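You operate a simulated robot arm through the tools that you are given. There is no shell and no other tool.

You run a simulated robot arm. Do the job below in one go: nothing can be reset, and whatever is moved stays where it is left.

TASK
Brush away the crumbs under the grey work tray with the trough brush.
Fine: slide the tray to the low divider first and back again after; put the brush back. Set down upright: trough brush. What is to be rubbed or washed off counts as gone when no trace of it is left.

The check looks at the end state, three seconds after you hand in, the way a careful person would. Anything else that was tipped, shoved, dropped, spilled or broken makes it a failure.

THE ROBOT
A 7-joint arm with a two-finger parallel gripper, fixed in place. Base frame: the origin is at the foot of the arm, x ahead of it, y to its left, z up; the work surface is at about z = 0.695. Units: m, rad, N and s.
With the tool pointing down near the work surface it reaches from about 0.26 to 0.68 m from the base axis. Its first joint turns from -1.152 to 1.152 rad. Payload 1.57 kg.
The tool frame sits at the grasp point between the pads (the TCP): z along the fingers, y along the line on which they close. The tips reach 0.03 m beyond it. The gripper opens to 0.11 m. The fingers are 0.024 m wide and 0.012 m thick; the gripper's body (0.048 by 0.112 m) begins 0.078 m behind the TCP.
Orientation is that of the tool frame in the base frame, as a unit quaternion [w, x, y, z]. With the fingers straight down and closing along the base's y, the tool's x points along the base's -x, its y along +y and its z along -z.

THE INTERFACE
- The arm moves only by the tool drive_tool. Its argument "moves" is a list of rows, each a list of 7 numbers: the closure in counts, from 0 (fully open) to 255 (shut), then the shift along the tool's x, y, z in m, then the turn, a rotation vector about the tool's x, y, z in rad. In form: [[grip, dx, dy, dz, ax, ay, az], ...]. A call has 1 to 20 rows; each row is the pose to reach, as a shift and turn from the pose commanded when the call began, along the tool's axes at that moment. A row lasts 0.2 s, in which the tool goes at most 0.05 m and 0.15 rad; a call with a longer step from one row to the next is refused whole, and so is a gripper value outside its range. A pose out of reach is approached as far as the arm can. The call stops where the force on the tool passes 90 N (or 10 N more than at its start, if that is more) or the arm is blocked; 0.2 s more then pass. Each finger travels about 0.108 m/s and halts on what it meets, pressing with about 22 N; the grip force reading is that of the motor and also rises with nothing between the fingers. The clock runs only during rows and for 0.2 s after the last one: add rows that repeat a pose to give the fingers time. It gives the time, the measured TCP pose, the force on the tool (base axes), the opening and the grip force at its end, in the units of the frame above (readings bear some noise), with the torque about the TCP (base axes, N m) and any sound that the robot's microphone picked up.
- Cameras (640 x 400 px; columns grow to the right, rows downward): "scene" is fixed at [0.1601, -0.3959, 1.3907]; the picture's right is [0.79, -0.61, 0.00], its down [-0.43, -0.56, -0.70] and it looks along [0.43, 0.56, -0.71] (base axes); focal length 317 px, centre (320, 200). "wrist" rides on the gripper at [0.07, 0.016, -0.141] in the tool frame; the picture's right is [-0.23, 0.97, 0.00], its down [-0.86, -0.20, -0.48] and it looks along [-0.47, -0.11, 0.88] (tool axes); focal length 222 px, centre (320, 200).
- capture(camera): a new picture of that camera. It takes no simulated time.
- measure_at(camera, pixels): there is no depth. For up to 12 entries [column, row, z] of the newest picture of that camera ("zoom" is the newest enlarged one), the place [x, y] in the base frame at which the ray of that pixel passes the height z, good to about 0.002 m. It takes no simulated time.
- zoom(camera, box): a new picture of the part [left, top, right, bottom] of that camera's present view, enlarged. It takes no simulated time.
- job_done(): hands the job in; it is judged then, once.

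Leave the gripper open and the arm clear of the work at the hand-in unless told otherwise.

The tools are called after "Call:" as name(argument=value, ...) on one line, values as JSON. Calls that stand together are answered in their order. drive_tool: Moves the arm, as the interface text tells. Its arguments: {"type":"object","properties":{"moves":{"type":"array"}},"required":["moves"]} The other tools are called the same way: capture (camera) takes a picture; measure_at (camera, pixels) gives the place at which the rays of pixels pass given heights; zoom (camera, box) takes an enlarged picture of a part of a camera's view; job_done () hands the job in.

At the start:

```text
time_s: 0.0
tool_pos: [0.4727, 0.0851, 1.0712]
ee_rot: [0.0, -0.001, 1.0, 0.0]
force: [0.9, -0.5, 0.8]
torque: [0.02, 0.03, -0.04]
finger_gap: 0.1101
grip_force: 0.0
```

scene: 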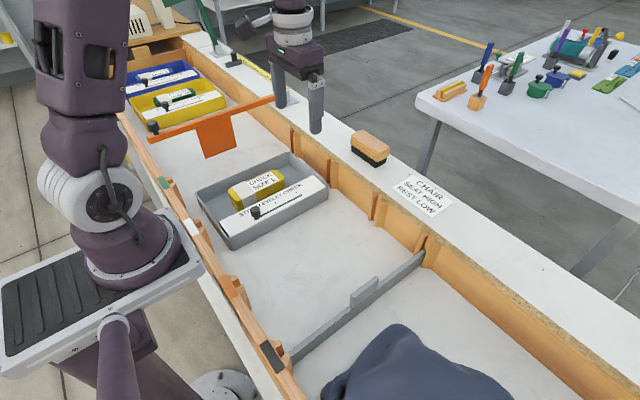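
wrist: 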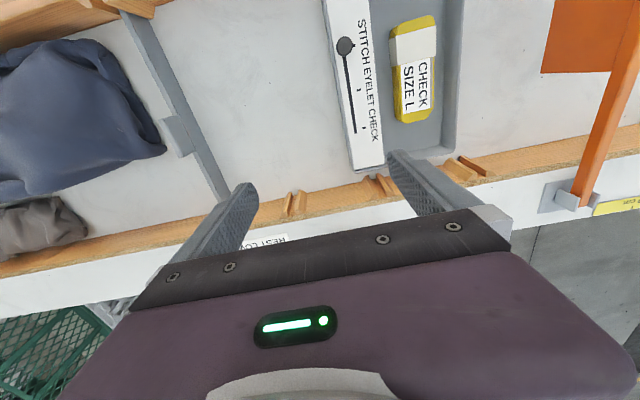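

I see the grey tray around pixel (262,200) in the scene, holding a yellow box and a white card. The brush on the ledge is at about (370,147), and the low divider runs from (290,355) to (425,255). I'll zoom in on each before measuring.

Call:
zoom(camera="scene", box=[180, 130, 340, 260])

Call:
zoom(camera="scene", box=[320, 110, 460, 230])

Call:
zoom(camera="scene", box=[240, 220, 460, 400])

Call:
capture(camera="scene")

Call:
capture(camera="wrist")

```text
3.08 times, centred on (260, 195) of scene
```

zoom: 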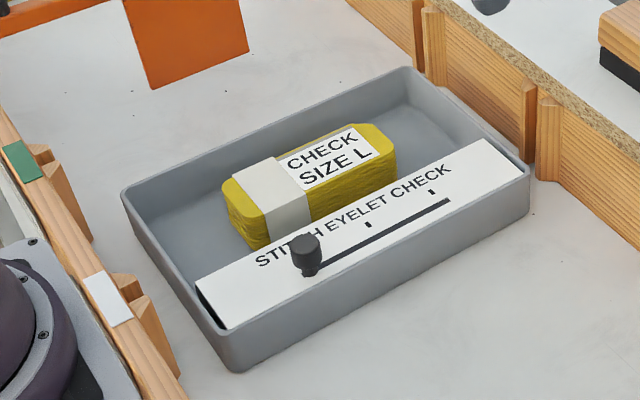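

```text
3.33 times, centred on (390, 170) of scene
```

zoom: 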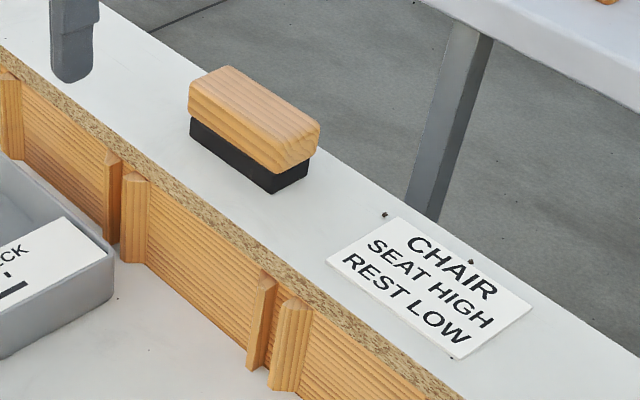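

```text
2.22 times, centred on (350, 310) of scene
```

zoom: 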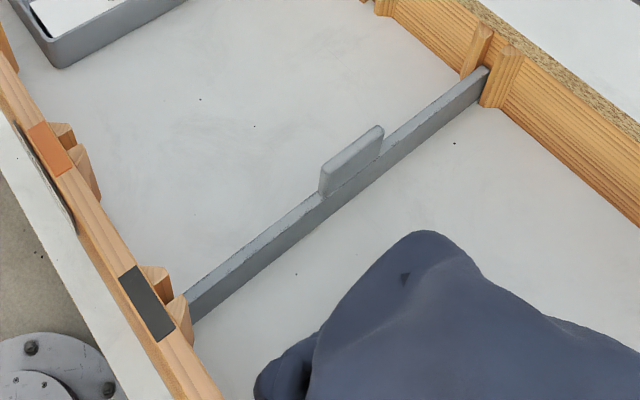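

```text
taken
```

scene: 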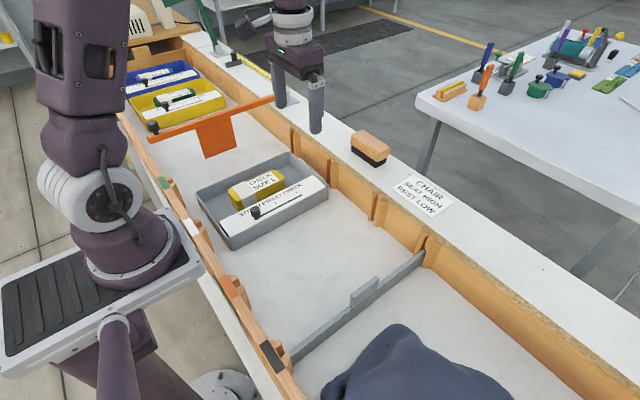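

```text
taken
```

wrist: 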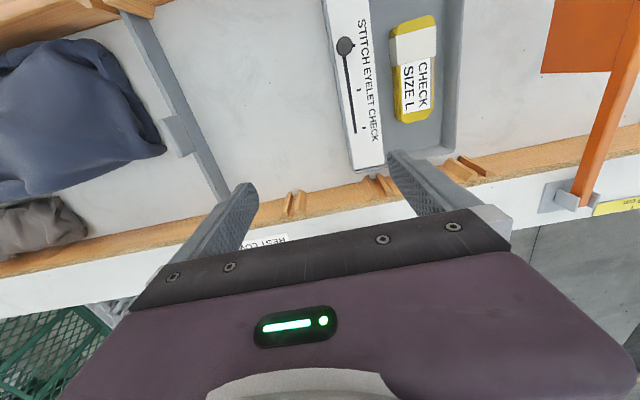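

Next, I'll measure the tray corners, the divider, the rails and the brush at plausible heights. I'm assuming the trough floor is at about 0.695, which I'll check.

Call:
measure_at(camera="scene", pixels=[[232, 250, 0.695], [328, 202, 0.695], [195.6, 191, 0.745], [289, 152, 0.745], [229, 241, 0.745], [328, 185, 0.745], [303, 336, 0.695], [408, 275, 0.695], [293, 352, 0.735], [424, 252, 0.735], [364, 293, 0.76], [352, 308, 0.76]])

Call:
measure_at(camera="wrist", pixels=[[344, 46, 0.72], [382, 163, 0.72], [352, 168, 0.72], [323, 3, 0.72], [462, 3, 0.745], [452, 148, 0.745], [164, 122, 0.75], [178, 155, 0.75], [128, 15, 0.73], [220, 195, 0.73], [546, 73, 0.8], [580, 195, 0.8]])

```text
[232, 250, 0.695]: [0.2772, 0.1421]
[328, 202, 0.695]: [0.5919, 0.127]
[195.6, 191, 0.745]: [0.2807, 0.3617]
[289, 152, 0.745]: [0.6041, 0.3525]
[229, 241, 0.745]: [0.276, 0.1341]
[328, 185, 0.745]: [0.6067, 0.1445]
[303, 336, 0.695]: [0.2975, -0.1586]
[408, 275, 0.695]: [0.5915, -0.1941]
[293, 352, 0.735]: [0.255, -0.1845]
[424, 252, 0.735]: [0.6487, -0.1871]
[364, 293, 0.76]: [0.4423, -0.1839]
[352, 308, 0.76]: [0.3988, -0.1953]
```

```text
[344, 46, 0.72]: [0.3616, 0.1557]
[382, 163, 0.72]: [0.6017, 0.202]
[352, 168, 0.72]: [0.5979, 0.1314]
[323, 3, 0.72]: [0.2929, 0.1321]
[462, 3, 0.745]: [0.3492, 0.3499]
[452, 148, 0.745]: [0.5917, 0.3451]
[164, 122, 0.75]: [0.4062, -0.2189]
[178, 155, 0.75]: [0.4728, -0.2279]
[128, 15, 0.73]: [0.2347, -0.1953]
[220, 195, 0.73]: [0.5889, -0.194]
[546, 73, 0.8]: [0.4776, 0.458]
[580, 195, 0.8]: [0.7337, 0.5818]
```

The tray spans about x 0.275–0.605 and y 0.135–0.355, and the divider is near y −0.19. I'll stay at this height and shift to about y = 0.22 for a better view of the tray and its contents.

Call:
drive_tool(moves=[[0, 0.02, 0.04, 0, 0, 0, 0], [0, 0.04, 0.08, 0, 0, 0, 0], [0, 0.06, 0.12, 0, 0, 0, 0], [0, 0.06, 0.12, 0, 0, 0, 0]])

Call:
capture(camera="wrist")

Call:
zoom(camera="wrist", box=[200, 0, 440, 150])

Call:
measure_at(camera="scene", pixels=[[350, 148, 0.76], [380, 166, 0.76], [388, 158, 0.76], [350, 148, 0.72], [380, 166, 0.72], [388, 158, 0.72], [351, 138, 0.8], [380, 160, 0.8], [389, 148, 0.8], [361, 130, 0.8]])

```text
time_s: 1.0
tool_pos: [0.4125, 0.2083, 1.0721]
ee_rot: [0.0, 0.0, 1.0, 0.0]
force: [0.1, -0.5, 0.6]
torque: [0.0, 0.02, 0.01]
finger_gap: 0.11
grip_force: 0.1
```

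```text
taken
```

wrist: 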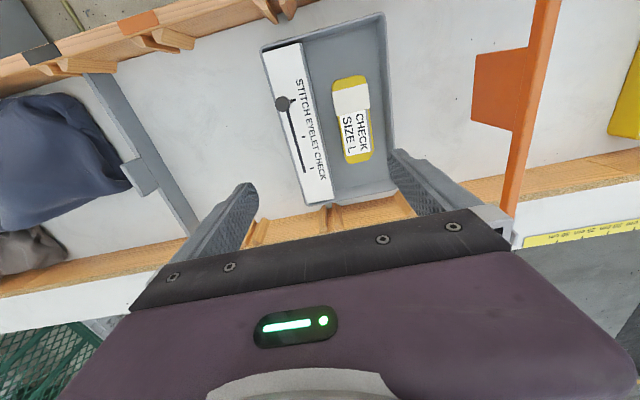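

```text
2.67 times, centred on (320, 75) of wrist
```

zoom: 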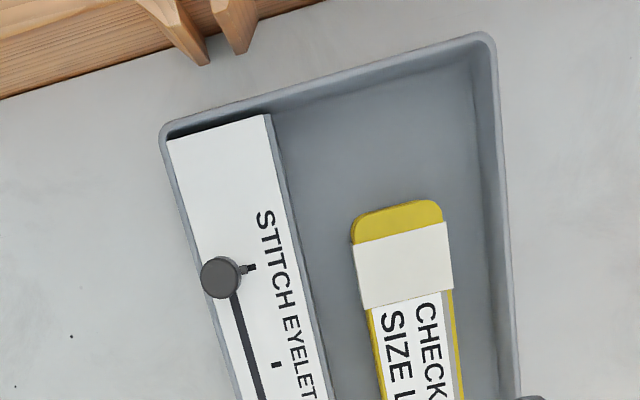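

```text
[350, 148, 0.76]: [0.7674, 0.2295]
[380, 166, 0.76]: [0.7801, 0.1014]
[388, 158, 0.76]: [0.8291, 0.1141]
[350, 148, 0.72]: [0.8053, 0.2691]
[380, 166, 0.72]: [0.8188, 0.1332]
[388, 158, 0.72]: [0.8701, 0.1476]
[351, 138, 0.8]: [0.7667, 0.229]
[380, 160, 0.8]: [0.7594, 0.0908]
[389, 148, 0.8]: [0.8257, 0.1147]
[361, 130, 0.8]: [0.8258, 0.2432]
```

The wall on the +y side of the tray looks free of the box. I'll measure the gap between the box's right edge and that wall, and check the brush and ledge heights against this wrist picture.

Call:
zoom(camera="wrist", box=[320, 0, 480, 100])

Call:
measure_at(camera="wrist", pixels=[[385, 14, 0.745], [380, 20, 0.745], [397, 180, 0.745], [391, 185, 0.745], [364, 76, 0.75], [370, 155, 0.75], [333, 82, 0.75], [346, 162, 0.75], [389, 60, 0.745], [391, 100, 0.745], [384, 60, 0.745], [386, 100, 0.745]])

```text
4.00 times, centred on (400, 50) of wrist
```

zoom: 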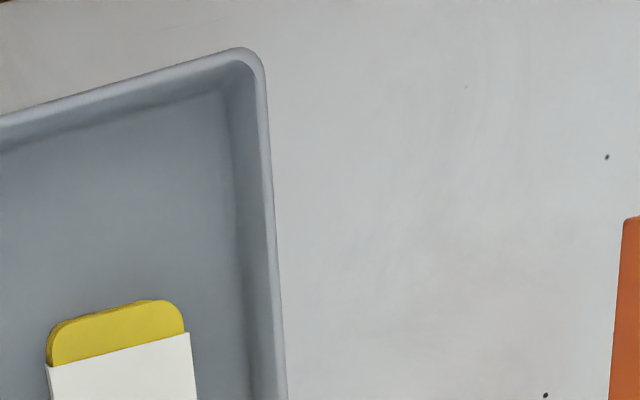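

```text
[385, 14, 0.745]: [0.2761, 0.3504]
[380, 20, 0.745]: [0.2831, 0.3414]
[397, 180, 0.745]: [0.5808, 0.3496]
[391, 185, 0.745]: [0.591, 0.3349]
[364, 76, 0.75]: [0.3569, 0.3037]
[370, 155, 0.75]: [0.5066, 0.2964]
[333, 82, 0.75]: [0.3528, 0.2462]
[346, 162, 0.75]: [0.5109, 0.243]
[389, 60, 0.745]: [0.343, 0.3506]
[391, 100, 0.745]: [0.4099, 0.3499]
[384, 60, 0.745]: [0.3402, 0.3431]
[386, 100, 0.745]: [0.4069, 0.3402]
```

The gap between box and wall is about 4 cm, enough for one finger. Before lowering near y = 0.35 I need the position and height of the orange flag and bar, so I'll compare its corners in both cameras.

Call:
measure_at(camera="wrist", pixels=[[475, 56, 0.75], [475, 56, 0.85], [475, 56, 0.95], [470, 120, 0.75], [470, 120, 0.85], [470, 120, 0.95], [508, 215, 0.8], [508, 215, 0.9], [508, 215, 1.0]])

Call:
measure_at(camera="scene", pixels=[[205, 160, 0.75], [205, 160, 0.85], [205, 160, 0.95], [236, 151, 0.75], [236, 151, 0.85], [236, 151, 0.95], [272, 97, 0.8], [272, 97, 0.9], [272, 97, 1.0], [150, 128, 0.8], [150, 128, 0.9], [150, 128, 1.0]])

Call:
zoom(camera="scene", box=[120, 40, 330, 180])

```text
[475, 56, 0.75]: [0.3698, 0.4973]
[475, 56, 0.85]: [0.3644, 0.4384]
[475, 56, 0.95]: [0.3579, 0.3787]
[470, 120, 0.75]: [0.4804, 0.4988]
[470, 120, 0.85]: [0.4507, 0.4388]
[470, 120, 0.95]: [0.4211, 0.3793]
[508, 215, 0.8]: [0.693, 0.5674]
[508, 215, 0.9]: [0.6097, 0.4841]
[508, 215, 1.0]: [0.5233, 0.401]
```

```text
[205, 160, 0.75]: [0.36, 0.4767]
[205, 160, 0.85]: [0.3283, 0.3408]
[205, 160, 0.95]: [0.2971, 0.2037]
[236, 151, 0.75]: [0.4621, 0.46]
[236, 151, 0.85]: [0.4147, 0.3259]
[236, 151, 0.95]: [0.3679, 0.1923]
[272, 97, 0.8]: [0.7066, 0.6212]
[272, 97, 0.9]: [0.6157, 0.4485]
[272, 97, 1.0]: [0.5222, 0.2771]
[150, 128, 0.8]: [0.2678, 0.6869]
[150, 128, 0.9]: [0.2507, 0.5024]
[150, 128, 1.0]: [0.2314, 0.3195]
```

```text
2.86 times, centred on (225, 110) of scene
```

zoom: 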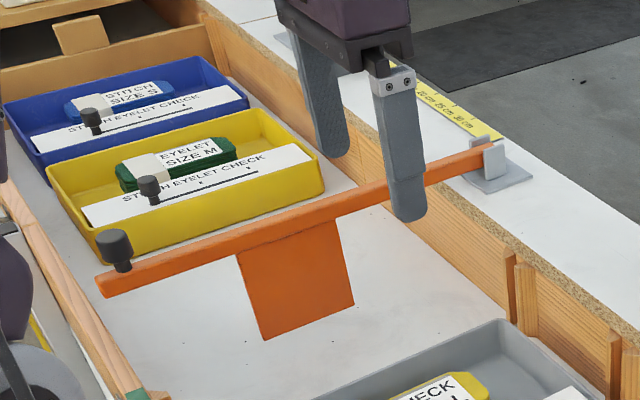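

The flag hangs at about y 0.51, well clear. I'll move above the middle of the +y wall (x 0.44, y 0.347), narrow the gripper to about 0.045 m, stop with the tips above the rim, and look.

Call:
drive_tool(moves=[[40, -0.01, 0.035, 0.0, 0, 0, 0], [80, -0.02, 0.07, 0.0, 0, 0, 0], [120, -0.0275, 0.105, 0.02, 0, 0, 0], [150, -0.0275, 0.1387, 0.05, 0, 0, 0], [150, -0.0275, 0.1387, 0.095, 0, 0, 0], [150, -0.0275, 0.1387, 0.14, 0, 0, 0], [150, -0.0275, 0.1387, 0.185, 0, 0, 0], [150, -0.0275, 0.1387, 0.225, 0, 0, 0], [150, -0.0275, 0.1387, 0.255, 0, 0, 0], [150, -0.0275, 0.1387, 0.27, 0, 0, 0], [150, -0.0275, 0.1387, 0.27, 0, 0, 0]])

Call:
capture(camera="wrist")

Call:
zoom(camera="scene", box=[180, 80, 340, 260])

```text
time_s: 3.4
tool_pos: [0.4396, 0.346, 0.8014]
ee_rot: [0.0, 0.0, 1.0, 0.001]
force: [0.2, 0.4, 0.1]
torque: [0.0, -0.02, 0.03]
finger_gap: 0.0453
grip_force: 0.0
```

```text
taken
```

wrist: 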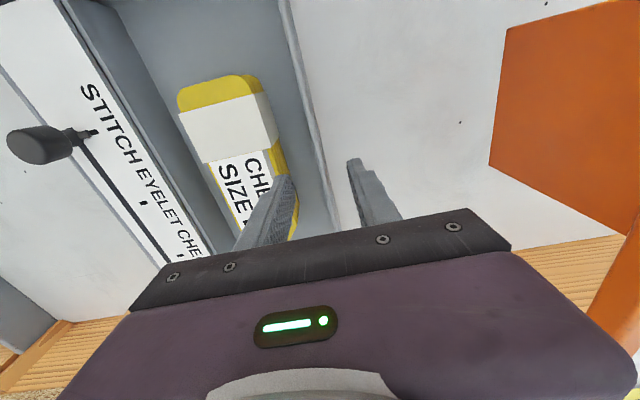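

```text
2.22 times, centred on (260, 170) of scene
```

zoom: 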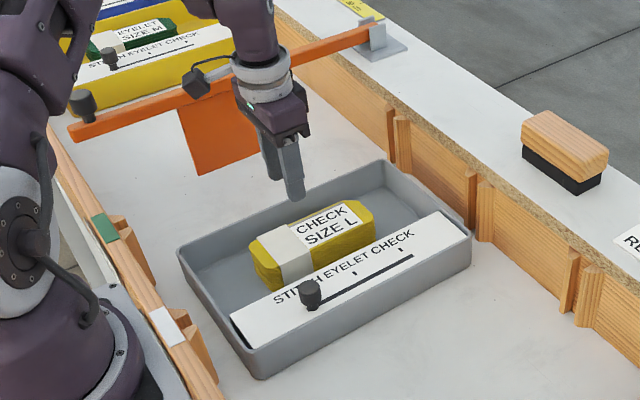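

The fingers straddle the wall. I'll measure the wall top near the fingers from this closer view to check centring.

Call:
measure_at(camera="wrist", pixels=[[336, 210, 0.745], [328, 210, 0.745], [318, 120, 0.745], [311, 120, 0.745], [300, 215, 0.75], [272, 90, 0.75], [280, 135, 0.75], [297, 180, 0.75]])

Call:
zoom(camera="wrist", box=[240, 100, 400, 250])

```text
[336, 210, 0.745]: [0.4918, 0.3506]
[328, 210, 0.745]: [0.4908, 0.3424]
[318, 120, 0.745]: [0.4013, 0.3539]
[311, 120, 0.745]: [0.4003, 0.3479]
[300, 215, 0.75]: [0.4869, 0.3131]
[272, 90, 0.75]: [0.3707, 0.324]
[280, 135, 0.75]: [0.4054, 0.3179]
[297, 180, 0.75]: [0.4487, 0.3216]
```

```text
2.67 times, centred on (320, 175) of wrist
```

zoom: 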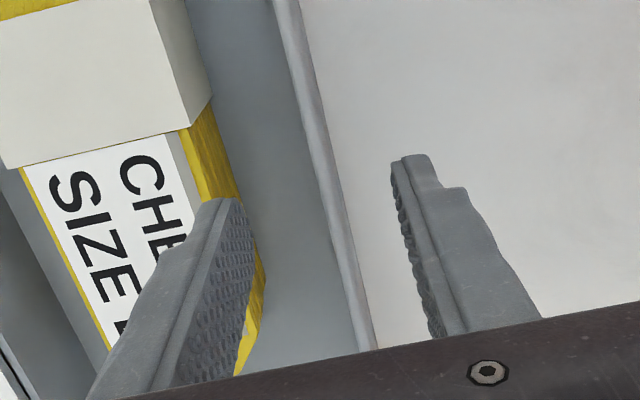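

Call:
measure_at(camera="wrist", pixels=[[279, 137, 0.7], [279, 137, 0.72], [271, 146, 0.75], [271, 146, 0.74], [299, 200, 0.7], [299, 200, 0.72], [299, 200, 0.73], [262, 77, 0.75], [272, 133, 0.75], [280, 131, 0.7]])

```text
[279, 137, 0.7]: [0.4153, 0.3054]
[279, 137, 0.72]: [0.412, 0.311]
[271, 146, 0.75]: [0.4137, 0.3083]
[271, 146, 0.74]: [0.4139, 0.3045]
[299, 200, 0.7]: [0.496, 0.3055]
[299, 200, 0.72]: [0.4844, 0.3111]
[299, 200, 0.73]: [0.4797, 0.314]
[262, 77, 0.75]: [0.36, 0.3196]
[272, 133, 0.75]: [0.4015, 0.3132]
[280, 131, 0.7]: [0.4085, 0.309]
```

The box side is at y ≈ 0.306 and the rim is at 0.342–0.351. I'll narrow to about 0.035 m, shift 2 mm in +y, descend to TCP z ≈ 0.74, then close on the wall.

Call:
drive_tool(moves=[[174, 0, 0.002, 0, 0, 0, 0], [174, 0, 0.002, 0.02, 0, 0, 0], [174, 0, 0.002, 0.04, 0, 0, 0], [174, 0, 0.002, 0.055, 0, 0, 0], [174, 0, 0.002, 0.061, 0, 0, 0], [174, 0, 0.002, 0.061, 0, 0, 0], [200, 0, 0.002, 0.061, 0, 0, 0], [220, 0, 0.002, 0.061, 0, 0, 0], [240, 0, 0.002, 0.061, 0, 0, 0], [255, 0, 0.002, 0.061, 0, 0, 0], [255, 0, 0.002, 0.061, 0, 0, 0]])

Call:
capture(camera="wrist")

Call:
zoom(camera="scene", box=[180, 80, 340, 260])

```text
time_s: 5.8
tool_pos: [0.4393, 0.3483, 0.7418]
ee_rot: [0.001, 0.0, 1.0, -0.001]
force: [-0.2, 2.2, 0.7]
torque: [-0.02, -0.04, 0.04]
finger_gap: 0.0049
grip_force: 22.3
```

```text
taken
```

wrist: 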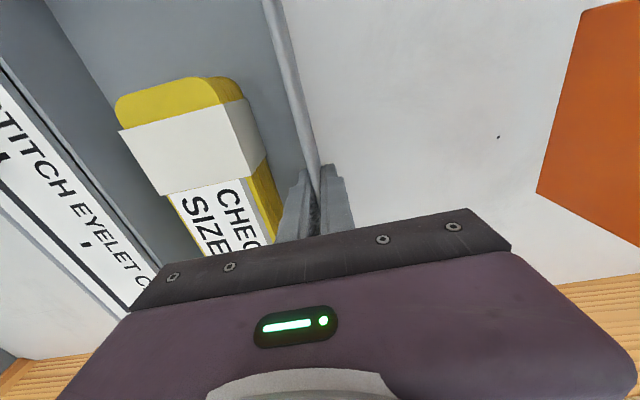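

```text
2.22 times, centred on (260, 170) of scene
```

zoom: 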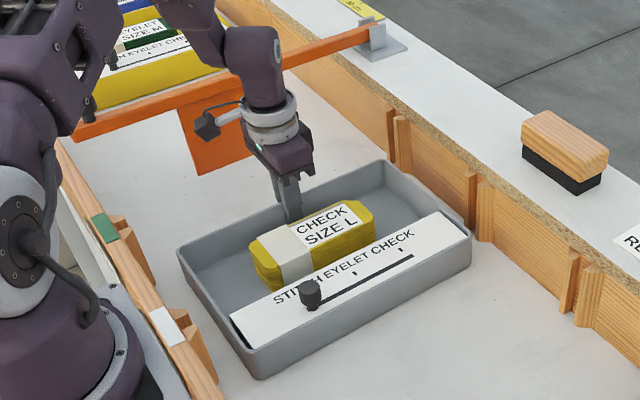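

The wall is held (gap 0.005 m, 22 N). I'll start with a slow 3 cm slide toward the divider to check that the tray follows straight.

Call:
drive_tool(moves=[[255, 0, -0.004, 0, 0, 0, 0], [255, 0, -0.01, 0, 0, 0, 0], [255, 0, -0.018, 0, 0, 0, 0], [255, 0, -0.026, 0, 0, 0, 0], [255, 0, -0.03, 0, 0, 0, 0]])

Call:
capture(camera="wrist")

Call:
capture(camera="scene")

```text
time_s: 7.0
tool_pos: [0.44, 0.3172, 0.7401]
ee_rot: [0.001, 0.0, 1.0, 0.001]
force: [-0.8, 5.3, 7.6]
torque: [-0.15, -0.6, 0.1]
finger_gap: 0.0048
grip_force: 22.2
```

```text
taken
```

wrist: 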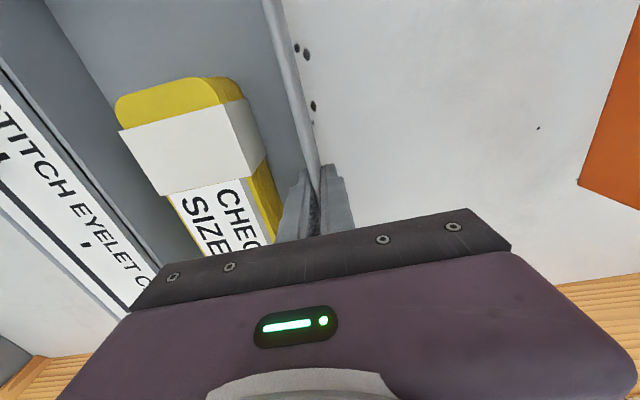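

```text
taken
```

scene: 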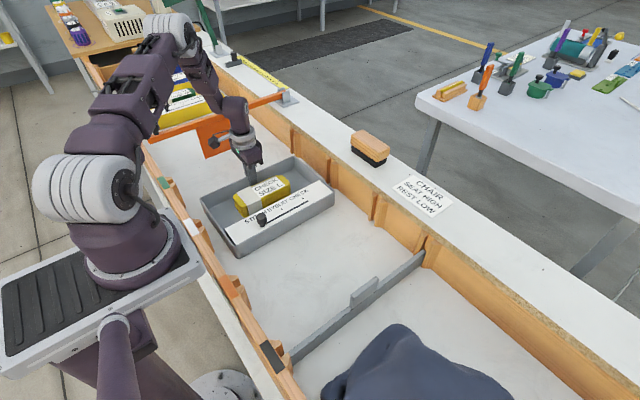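

The tray follows straight and crumbs are appearing at (297,48)–(313,106). I'll continue slowly for another 0.25 m, which leaves about 2–3 cm before the divider.

Call:
drive_tool(moves=[[255, 0, -0.005, 0, 0, 0, 0], [255, 0, -0.015, 0, 0, 0, 0], [255, 0, -0.029, 0, 0, 0, 0], [255, 0, -0.043, 0, 0, 0, 0], [255, 0, -0.057, 0, 0, 0, 0], [255, 0, -0.071, 0, 0, 0, 0], [255, 0, -0.085, 0, 0, 0, 0], [255, 0, -0.099, 0, 0, 0, 0], [255, 0, -0.113, 0, 0, 0, 0], [255, 0, -0.127, 0, 0, 0, 0], [255, 0, -0.141, 0, 0, 0, 0], [255, 0, -0.155, 0, 0, 0, 0], [255, 0, -0.169, 0, 0, 0, 0], [255, 0, -0.183, 0, 0, 0, 0], [255, 0, -0.197, 0, 0, 0, 0], [255, 0, -0.211, 0, 0, 0, 0], [255, 0, -0.225, 0, 0, 0, 0], [255, 0, -0.238, 0, 0, 0, 0], [255, 0, -0.247, 0, 0, 0, 0], [255, 0, -0.25, 0, 0, 0, 0]])

Call:
capture(camera="wrist")

Call:
capture(camera="scene")

```text
time_s: 11.2
tool_pos: [0.439, 0.065, 0.7406]
ee_rot: [-0.001, 0.001, 1.0, 0.0]
force: [0.2, 0.9, -0.5]
torque: [0.37, -0.34, 0.11]
finger_gap: 0.0054
grip_force: 22.7
```

```text
taken
```

wrist: 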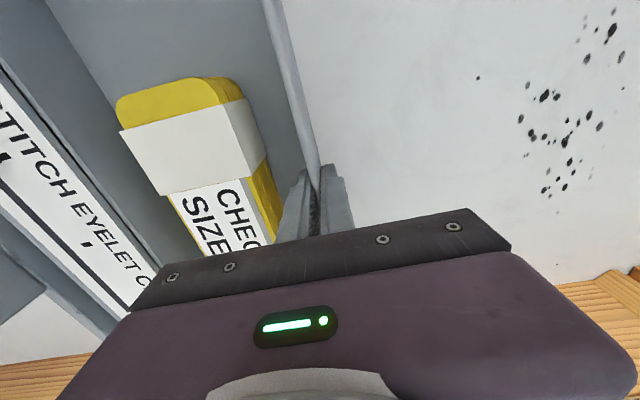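

```text
taken
```

scene: 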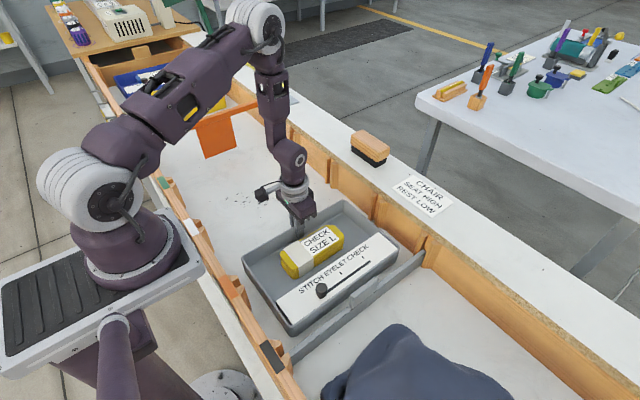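

The tray now rests near the divider and the crumbs are exposed. I'll open just enough, rise straight up, then move over the exposed area to map the crumbs.

Call:
drive_tool(moves=[[220, 0, 0, 0, 0, 0, 0], [190, 0, 0, 0, 0, 0, 0], [174, 0, 0, 0, 0, 0, 0], [174, 0, 0, 0, 0, 0, 0], [174, 0, 0, -0.02, 0, 0, 0], [174, 0, 0, -0.05, 0, 0, 0], [174, 0, 0, -0.09, 0, 0, 0], [150, 0, 0, -0.135, 0, 0, 0], [100, 0, 0, -0.18, 0, 0, 0], [60, 0.015, 0.03, -0.22, 0, 0, 0], [0, 0.03, 0.06, -0.25, 0, 0, 0], [0, 0.05, 0.1, -0.27, 0, 0, 0], [0, 0.07, 0.14, -0.28, 0, 0, 0], [0, 0.08, 0.17, -0.28, 0, 0, 0], [0, 0.08, 0.17, -0.28, 0, 0, 0]])

Call:
capture(camera="wrist")

Call:
capture(camera="scene")

Call:
zoom(camera="scene", box=[180, 130, 340, 260])

```text
refused: row 10 steps farther than a row can; nothing moved
```

```text
taken
```

wrist: 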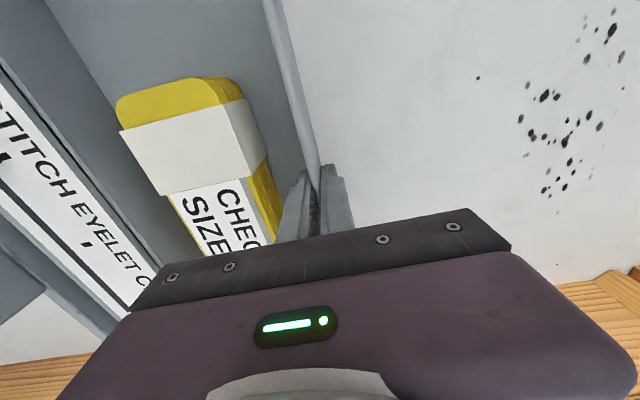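

```text
taken
```

scene: 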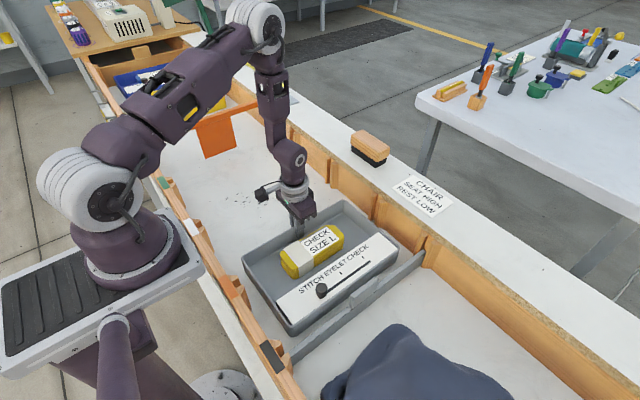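

```text
3.08 times, centred on (260, 195) of scene
```

zoom: 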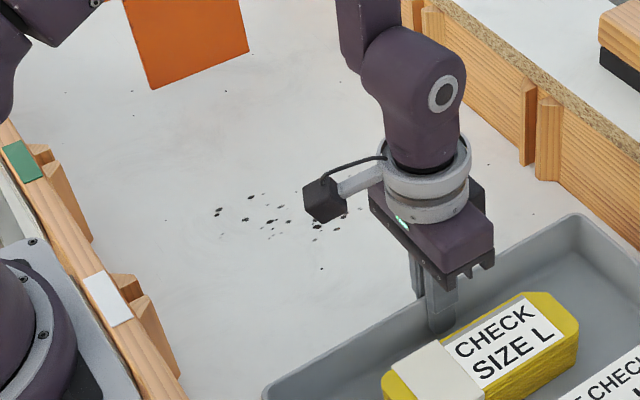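

The call was refused because one step was too long. I'll repeat it with shorter steps.

Call:
drive_tool(moves=[[220, 0, 0, 0, 0, 0, 0], [190, 0, 0, 0, 0, 0, 0], [174, 0, 0, 0, 0, 0, 0], [174, 0, 0, 0, 0, 0, 0], [174, 0, 0, -0.02, 0, 0, 0], [174, 0, 0, -0.05, 0, 0, 0], [174, 0, 0, -0.09, 0, 0, 0], [150, 0, 0, -0.13, 0, 0, 0], [100, 0, 0, -0.17, 0, 0, 0], [60, 0.01, 0.02, -0.21, 0, 0, 0], [0, 0.02, 0.04, -0.25, 0, 0, 0], [0, 0.03, 0.075, -0.27, 0, 0, 0], [0, 0.05, 0.11, -0.28, 0, 0, 0], [0, 0.07, 0.14, -0.28, 0, 0, 0], [0, 0.08, 0.17, -0.28, 0, 0, 0], [0, 0.08, 0.17, -0.28, 0, 0, 0]])

Call:
capture(camera="wrist")

Call:
capture(camera="scene")

Call:
zoom(camera="scene", box=[180, 130, 340, 260])

Call:
zoom(camera="wrist", box=[200, 0, 480, 180])

```text
time_s: 14.6
tool_pos: [0.3603, 0.2363, 1.021]
ee_rot: [-0.001, 0.0, 1.0, 0.0]
force: [0.5, 0.0, -0.2]
torque: [-0.04, 0.03, 0.01]
finger_gap: 0.11
grip_force: 0.1
```

```text
taken
```

wrist: 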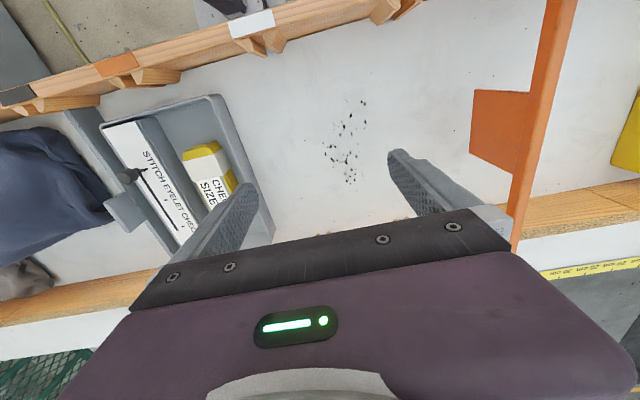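

```text
taken
```

scene: 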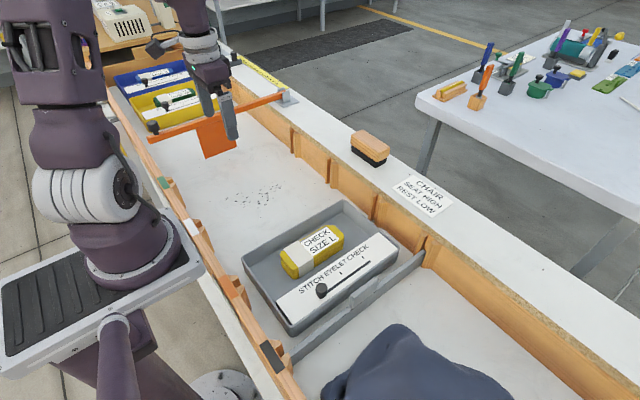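

```text
3.08 times, centred on (260, 195) of scene
```

zoom: 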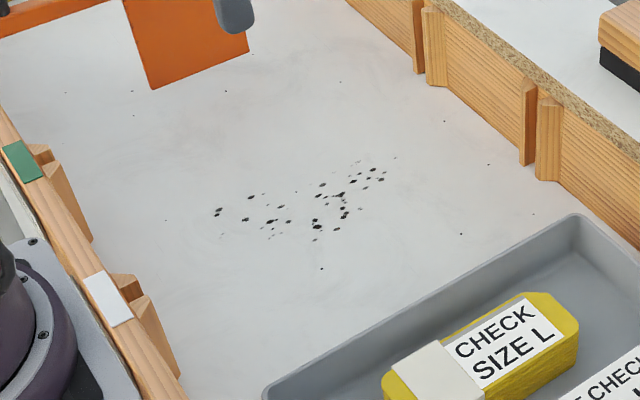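

```text
2.22 times, centred on (340, 90) of wrist
```

zoom: 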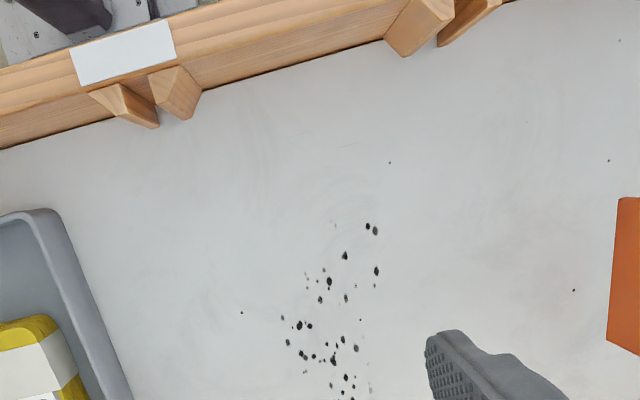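

The crumbs lie as a band at about (213–395, 158–240) in the scene zoom. I'll measure their extents.

Call:
measure_at(camera="scene", pixels=[[225, 200, 0.695], [284.5, 181, 0.695], [260.2, 217, 0.695], [243.7, 207.5, 0.695], [258.5, 208.5, 0.695], [273, 182.5, 0.695], [236, 193.5, 0.695], [266, 190, 0.695], [281, 189, 0.695], [227, 207, 0.695], [265.5, 205, 0.695], [306, 206, 0.695]])

Call:
measure_at(camera="wrist", pixels=[[363, 101, 0.695], [323, 143, 0.695], [305, 140, 0.695], [350, 185, 0.695], [325, 152, 0.695], [363, 123, 0.695], [347, 100, 0.695]])

```text
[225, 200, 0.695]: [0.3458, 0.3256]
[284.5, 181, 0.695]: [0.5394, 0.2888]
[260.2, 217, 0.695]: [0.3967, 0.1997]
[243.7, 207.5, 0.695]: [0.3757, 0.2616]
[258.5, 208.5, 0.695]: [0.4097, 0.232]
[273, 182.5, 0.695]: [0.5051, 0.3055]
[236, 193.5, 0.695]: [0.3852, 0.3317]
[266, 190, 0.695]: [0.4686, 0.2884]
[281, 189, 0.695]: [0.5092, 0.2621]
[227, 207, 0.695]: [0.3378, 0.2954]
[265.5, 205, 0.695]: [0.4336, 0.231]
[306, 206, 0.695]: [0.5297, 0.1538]
```

```text
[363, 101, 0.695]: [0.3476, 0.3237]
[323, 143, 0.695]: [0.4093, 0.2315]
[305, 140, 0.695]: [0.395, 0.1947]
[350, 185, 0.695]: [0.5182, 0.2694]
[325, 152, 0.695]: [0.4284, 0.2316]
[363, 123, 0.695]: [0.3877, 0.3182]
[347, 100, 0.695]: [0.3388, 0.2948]
```

The crumbs cover about x 0.335–0.545, y 0.195–0.335 on the floor at 0.695. Next is the brush: I'll turn the tool −90° about its axis so it closes along x, and move toward (0.60, 0.10) at z ≈ 1.02 to look at it.

Call:
drive_tool(moves=[[0, -0.022, -0.012, 0, 0, 0, -0.143], [0, -0.044, -0.025, 0, 0, 0, -0.286], [0, -0.066, -0.037, 0, 0, 0, -0.429], [0, -0.088, -0.05, 0, 0, 0, -0.572], [0, -0.11, -0.062, 0, 0, 0, -0.715], [0, -0.132, -0.074, 0, 0, 0, -0.858], [0, -0.154, -0.087, 0, 0, 0, -1.001], [0, -0.176, -0.1, 0, 0, 0, -1.144], [0, -0.198, -0.112, 0, 0, 0, -1.287], [0, -0.22, -0.124, 0, 0, 0, -1.43], [0, -0.24, -0.136, 0, 0, 0, -1.5708], [0, -0.24, -0.136, 0, 0, 0, -1.5708]])

Call:
capture(camera="wrist")

Call:
capture(camera="scene")

```text
time_s: 17.2
tool_pos: [0.5979, 0.0967, 1.019]
ee_rot: [0.0, 0.708, -0.706, 0.0]
force: [0.6, 0.0, 0.2]
torque: [0.0, 0.01, -0.03]
finger_gap: 0.11
grip_force: 0.0
```

```text
taken
```

wrist: 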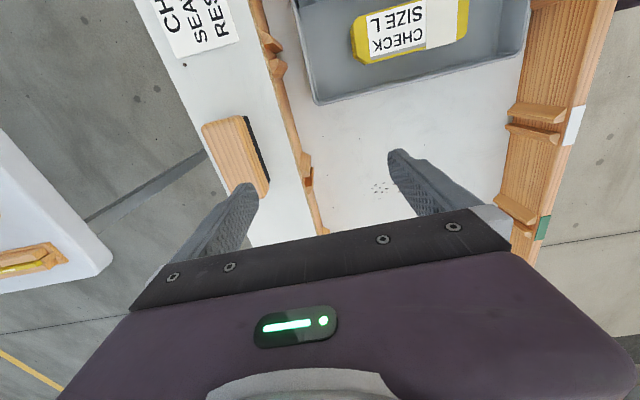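

```text
taken
```

scene: 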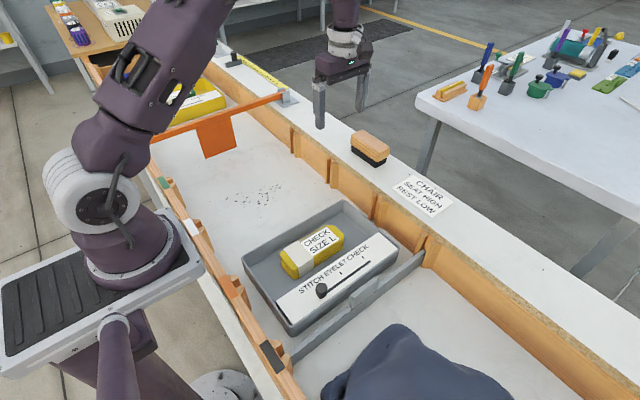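

The brush shows at (235,150) in the wrist view. I'll zoom in to triangulate its height.

Call:
zoom(camera="wrist", box=[160, 80, 320, 220])

Call:
measure_at(camera="wrist", pixels=[[203, 128, 0.8], [203, 128, 0.85], [240, 115, 0.8], [240, 115, 0.85], [268, 182, 0.8], [268, 182, 0.85], [266, 34, 0.8], [303, 170, 0.8], [137, 3, 0.8], [203, 150, 0.8]])

Call:
measure_at(camera="scene", pixels=[[351, 140, 0.85], [380, 161, 0.85], [389, 149, 0.85], [361, 130, 0.85], [351, 140, 0.84], [380, 161, 0.84], [389, 149, 0.84], [361, 130, 0.84], [350.5, 149, 0.8], [376, 167, 0.8], [386, 160, 0.8]])

```text
2.86 times, centred on (240, 150) of wrist
```

zoom: 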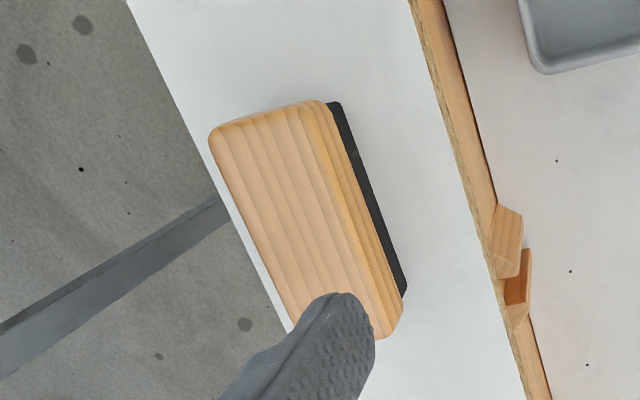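

```text
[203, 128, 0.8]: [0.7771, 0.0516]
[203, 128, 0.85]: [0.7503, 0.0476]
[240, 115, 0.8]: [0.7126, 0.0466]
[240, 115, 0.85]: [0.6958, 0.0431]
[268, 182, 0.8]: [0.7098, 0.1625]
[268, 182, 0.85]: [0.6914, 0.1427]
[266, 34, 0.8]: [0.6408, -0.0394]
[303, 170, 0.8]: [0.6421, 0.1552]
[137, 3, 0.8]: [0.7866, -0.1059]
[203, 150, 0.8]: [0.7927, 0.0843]
```

```text
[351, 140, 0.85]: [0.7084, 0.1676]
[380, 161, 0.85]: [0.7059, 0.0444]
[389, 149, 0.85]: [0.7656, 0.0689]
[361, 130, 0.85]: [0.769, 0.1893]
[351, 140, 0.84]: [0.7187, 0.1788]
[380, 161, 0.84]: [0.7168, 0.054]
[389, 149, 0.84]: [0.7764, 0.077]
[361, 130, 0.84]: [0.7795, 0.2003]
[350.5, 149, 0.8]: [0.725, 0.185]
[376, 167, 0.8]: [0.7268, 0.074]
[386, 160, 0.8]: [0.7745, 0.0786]
```

The wood's top corners in the scene are really near (378,153.5), (390,147), (350.5,135) and (362.5,130). I'll re-zoom for exact corners in both views.

Call:
zoom(camera="scene", box=[335, 115, 405, 180])

Call:
measure_at(camera="wrist", pixels=[[202, 127, 0.8], [202, 127, 0.86], [239, 115, 0.8], [239, 115, 0.86], [247, 116, 0.8], [247, 116, 0.82], [270.5, 182.5, 0.8], [270.5, 182.5, 0.82], [261, 197, 0.8], [261, 197, 0.86]])

```text
6.15 times, centred on (370, 148) of scene
```

zoom: 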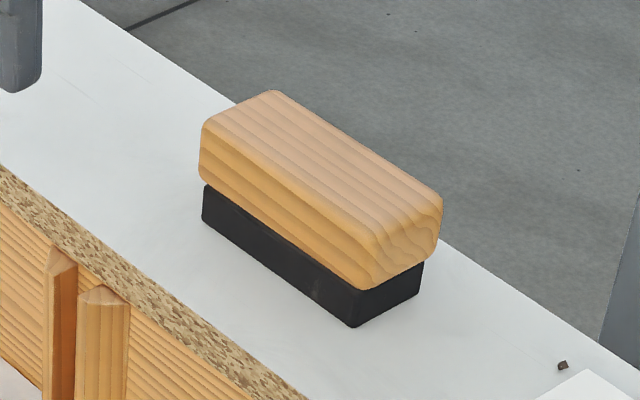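

```text
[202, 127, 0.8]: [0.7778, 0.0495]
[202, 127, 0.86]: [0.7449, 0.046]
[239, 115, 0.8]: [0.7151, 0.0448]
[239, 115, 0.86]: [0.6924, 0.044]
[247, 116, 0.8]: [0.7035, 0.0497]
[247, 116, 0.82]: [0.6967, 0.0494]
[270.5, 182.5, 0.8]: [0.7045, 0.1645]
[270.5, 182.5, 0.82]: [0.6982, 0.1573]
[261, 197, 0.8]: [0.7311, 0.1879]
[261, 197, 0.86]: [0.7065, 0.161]
```

Call:
measure_at(camera="zoom", pixels=[[355, 327, 0.8], [355, 327, 0.82], [203, 218, 0.8], [203, 218, 0.82], [420, 293, 0.8], [420, 293, 0.82], [365, 245, 0.86], [203, 122, 0.86], [275, 90, 0.86], [442, 195, 0.86], [442, 195, 0.87], [275, 90, 0.87]])

Call:
capture(camera="scene")

```text
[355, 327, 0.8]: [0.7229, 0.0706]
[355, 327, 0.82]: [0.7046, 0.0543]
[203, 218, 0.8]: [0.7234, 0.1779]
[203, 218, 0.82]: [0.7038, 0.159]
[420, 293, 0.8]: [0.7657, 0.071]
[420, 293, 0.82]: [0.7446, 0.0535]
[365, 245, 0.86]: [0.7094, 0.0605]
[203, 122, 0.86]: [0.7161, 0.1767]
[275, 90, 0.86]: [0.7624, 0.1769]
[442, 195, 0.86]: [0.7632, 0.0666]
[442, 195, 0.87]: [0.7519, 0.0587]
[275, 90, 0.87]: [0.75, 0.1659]
```

```text
taken
```

scene: 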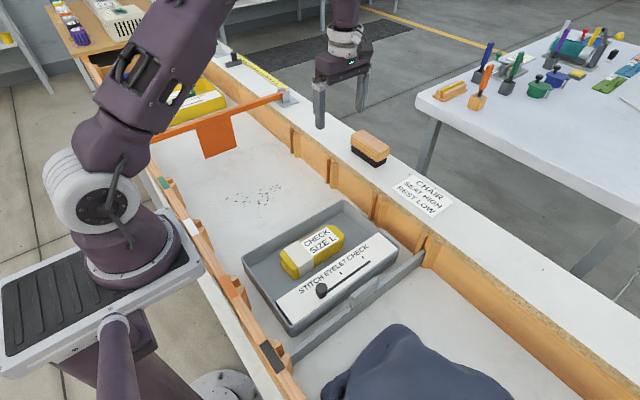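

Triangulated: the ledge is at z ≈ 0.825. The brush spans x 0.697–0.745 and y 0.047–0.16, top z ≈ 0.88, centre about (0.721, 0.103). That's at the edge of reach, so I'll test the pose above it at z ≈ 0.95.

Call:
drive_tool(moves=[[0, -0.001, -0.03, 0.01, 0, 0, 0], [0, -0.003, -0.06, 0.025, 0, 0, 0], [0, -0.005, -0.09, 0.04, 0, 0, 0], [0, -0.006, -0.11, 0.055, 0, 0, 0], [0, -0.006, -0.123, 0.069, 0, 0, 0], [0, -0.006, -0.123, 0.069, 0, 0, 0]])

Call:
capture(camera="wrist")

Call:
capture(camera="scene")

```text
time_s: 18.6
tool_pos: [0.688, 0.0985, 0.961]
ee_rot: [0.0, 0.707, -0.707, 0.0]
force: [-0.3, -0.5, -0.8]
torque: [0.01, 0.04, 0.0]
finger_gap: 0.1101
grip_force: 0.1
out of reach, approached as far as the arm can: row 3, 4, 5, 6
```

```text
taken
```

wrist: 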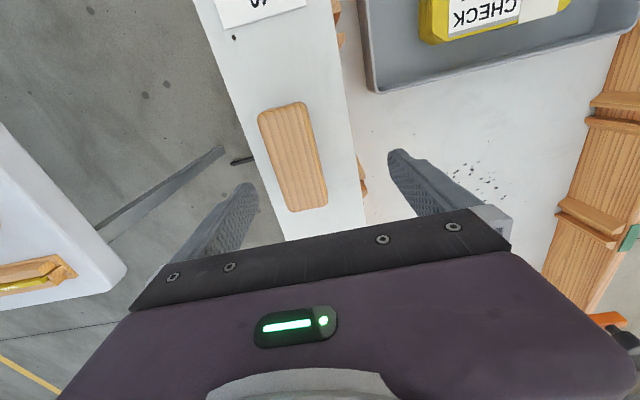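

```text
taken
```

scene: 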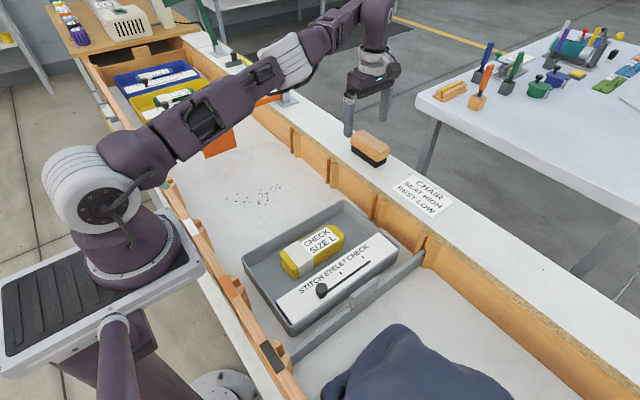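

At z 0.96 the tool stopped at x 0.688 pointing straight down. From this closer view I'll re-measure the brush top.

Call:
measure_at(camera="wrist", pixels=[[259, 114, 0.882], [305, 102, 0.882], [328, 204, 0.882], [292, 212, 0.882], [259, 114, 0.86], [305, 102, 0.86], [328, 204, 0.86], [292, 212, 0.86], [355, 150, 0.825], [362, 215, 0.825], [245, 160, 0.825], [274, 220, 0.825]])

Call:
zoom(camera="wrist", box=[220, 80, 380, 240])

```text
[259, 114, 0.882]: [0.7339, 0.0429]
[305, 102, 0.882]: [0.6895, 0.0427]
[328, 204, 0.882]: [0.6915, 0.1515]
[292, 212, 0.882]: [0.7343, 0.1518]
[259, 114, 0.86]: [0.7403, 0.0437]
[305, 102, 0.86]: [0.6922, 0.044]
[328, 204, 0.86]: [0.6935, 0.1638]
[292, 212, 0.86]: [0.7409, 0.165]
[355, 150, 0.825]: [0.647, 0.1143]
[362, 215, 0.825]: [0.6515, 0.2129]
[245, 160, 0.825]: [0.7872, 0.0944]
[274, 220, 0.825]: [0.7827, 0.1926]
```

```text
2.50 times, centred on (300, 160) of wrist
```

zoom: 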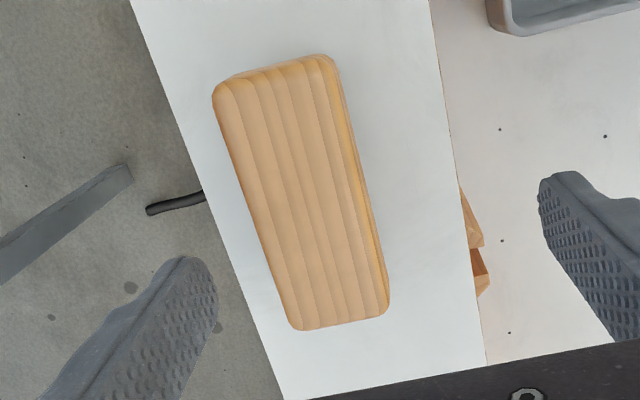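

The brush is x 0.691–0.738, y 0.043–0.16, with its centre about 2 cm beyond straight-down reach. With the gripper fully open at x ≈ 0.692, though, the outer finger lands just behind the brush, so closing will draw it in to me. I'll lower slightly (tips still above the brush) and see how the reach behaves.

Call:
drive_tool(moves=[[0, 0.005, 0, 0.01, 0, 0, 0], [0, 0.01, 0, 0.02, 0, 0, 0], [0, 0.01, 0, 0.02, 0, 0, 0]])

Call:
capture(camera="wrist")

```text
time_s: 19.4
tool_pos: [0.6878, 0.0862, 0.9407]
ee_rot: [0.0, 0.707, -0.707, 0.0]
force: [0.2, -0.2, -0.8]
torque: [0.0, -0.01, -0.02]
finger_gap: 0.1097
grip_force: 0.1
```

```text
taken
```

wrist: 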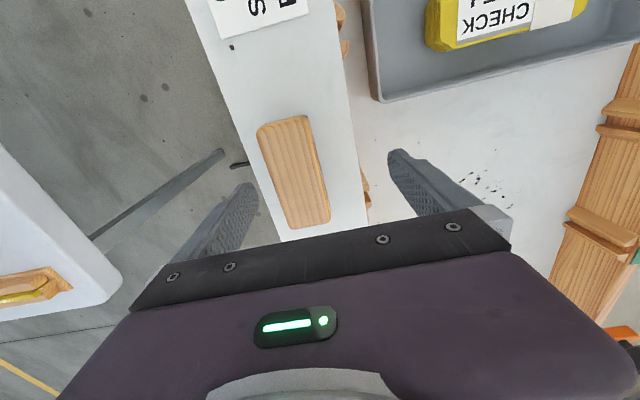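

The commanded pose was clamped to what was reached: (0.688, 0.086, 0.941). I'll try 7 mm further out at this height.

Call:
drive_tool(moves=[[0, 0, -0.004, 0.005, 0, 0, 0], [0, 0, -0.007, 0.01, 0, 0, 0], [0, 0, -0.007, 0.01, 0, 0, 0]])

Call:
capture(camera="wrist")

Call:
measure_at(camera="wrist", pixels=[[258, 130, 0.882], [306, 115, 0.882], [331, 220, 0.882], [292, 229, 0.882], [258, 130, 0.87], [306, 115, 0.87], [331, 220, 0.87], [292, 229, 0.87]])

Call:
zoom(camera="wrist", box=[200, 90, 400, 250])

```text
time_s: 20.2
tool_pos: [0.6926, 0.0863, 0.929]
ee_rot: [0.0, -0.707, 0.707, -0.001]
force: [0.1, 0.3, 0.1]
torque: [0.0, 0.0, 0.02]
finger_gap: 0.11
grip_force: 0.0
out of reach, approached as far as the arm can: row 1, 2, 3
```

```text
taken
```

wrist: 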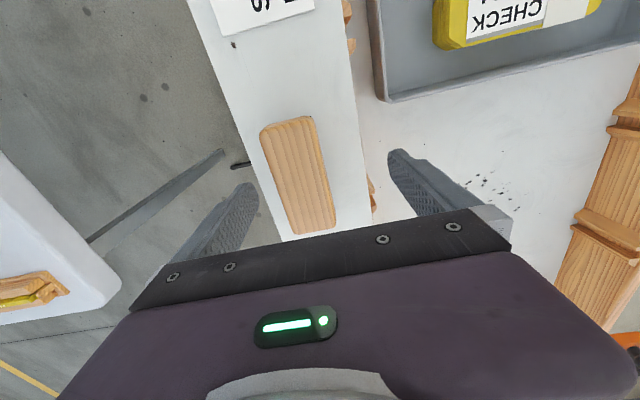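

```text
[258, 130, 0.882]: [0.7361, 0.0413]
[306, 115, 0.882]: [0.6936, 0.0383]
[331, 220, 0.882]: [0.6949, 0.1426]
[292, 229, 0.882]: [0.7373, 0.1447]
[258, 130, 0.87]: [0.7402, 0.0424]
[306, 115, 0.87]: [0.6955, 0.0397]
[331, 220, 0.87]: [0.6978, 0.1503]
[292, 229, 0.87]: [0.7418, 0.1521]
```

```text
2.50 times, centred on (300, 170) of wrist
```

zoom: 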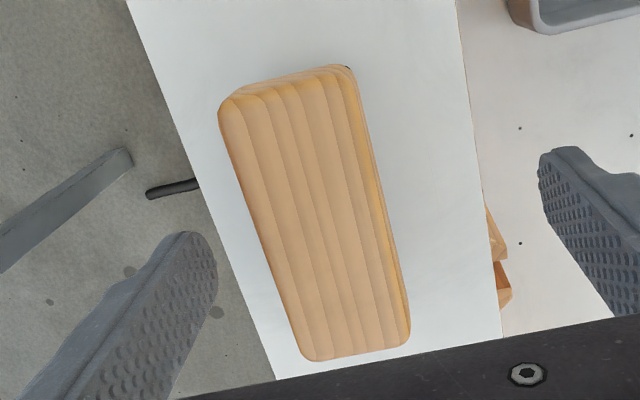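

Call:
measure_at(camera="zoom", pixels=[[219, 112, 0.882], [219, 112, 0.86], [302, 355, 0.882], [302, 355, 0.86], [411, 335, 0.882], [411, 335, 0.86], [360, 90, 0.882], [360, 90, 0.86], [256, 240, 0.88], [256, 240, 0.86]])

```text
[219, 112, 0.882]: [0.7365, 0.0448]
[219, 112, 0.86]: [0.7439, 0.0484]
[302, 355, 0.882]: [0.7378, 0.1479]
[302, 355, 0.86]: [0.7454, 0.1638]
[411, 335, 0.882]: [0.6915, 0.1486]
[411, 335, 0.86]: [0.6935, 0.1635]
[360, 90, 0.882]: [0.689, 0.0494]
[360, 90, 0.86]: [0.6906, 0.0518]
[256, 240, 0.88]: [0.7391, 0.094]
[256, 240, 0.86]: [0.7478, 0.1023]
```

The outer pad at x ≈ 0.7475 clears the brush's far face (≈0.740). I'll descend straight to z ≈ 0.866 while easing 1 cm in +y to centre on the brush, gripper still fully open.

Call:
drive_tool(moves=[[0, -0.003, 0, 0.012, 0, 0, 0], [0, -0.006, 0, 0.026, 0, 0, 0], [0, -0.01, 0, 0.042, 0, 0, 0], [0, -0.01, 0, 0.055, 0, 0, 0], [0, -0.01, 0, 0.063, 0, 0, 0], [0, -0.01, 0, 0.063, 0, 0, 0]])

Call:
capture(camera="wrist")

Call:
zoom(camera="scene", box=[310, 80, 430, 190])

```text
time_s: 21.6
tool_pos: [0.6914, 0.0955, 0.8677]
ee_rot: [0.0, -0.707, 0.707, -0.001]
force: [0.8, -0.3, -0.7]
torque: [0.04, -0.01, 0.03]
finger_gap: 0.11
grip_force: 0.1
```

```text
taken
```

wrist: 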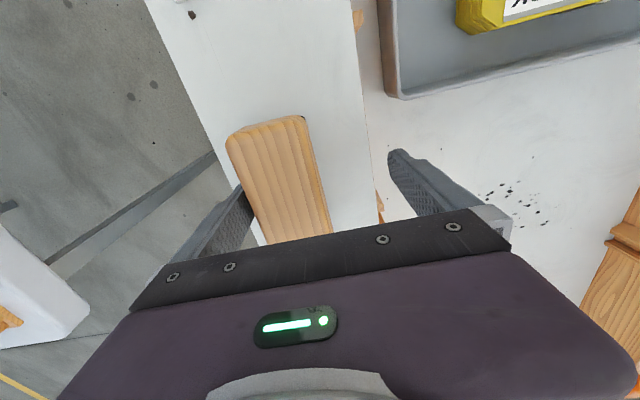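

```text
3.64 times, centred on (370, 135) of scene
```

zoom: 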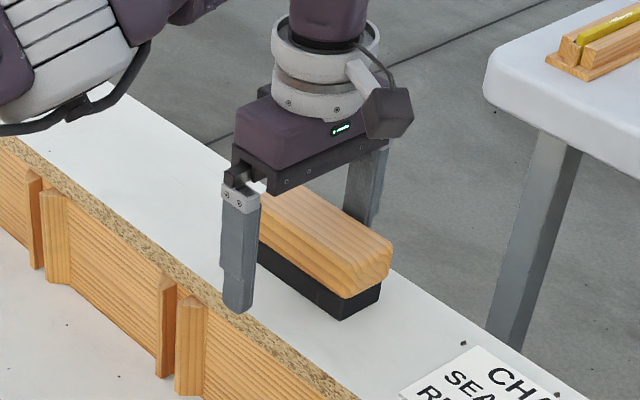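

The outer finger is behind the brush with clearance. At this height I'll try to go a few mm further out to reduce the drag.

Call:
drive_tool(moves=[[0, 0, -0.005, 0, 0, 0, 0], [0, 0, -0.01, 0, 0, 0, 0], [0, 0, -0.01, 0, 0, 0, 0]])

```text
time_s: 22.4
tool_pos: [0.6939, 0.0959, 0.8676]
ee_rot: [0.0, 0.708, -0.707, 0.0]
force: [0.8, -1.1, 0.9]
torque: [-0.02, -0.02, 0.02]
finger_gap: 0.1101
grip_force: 0.0
out of reach, approached as far as the arm can: row 2, 3
```

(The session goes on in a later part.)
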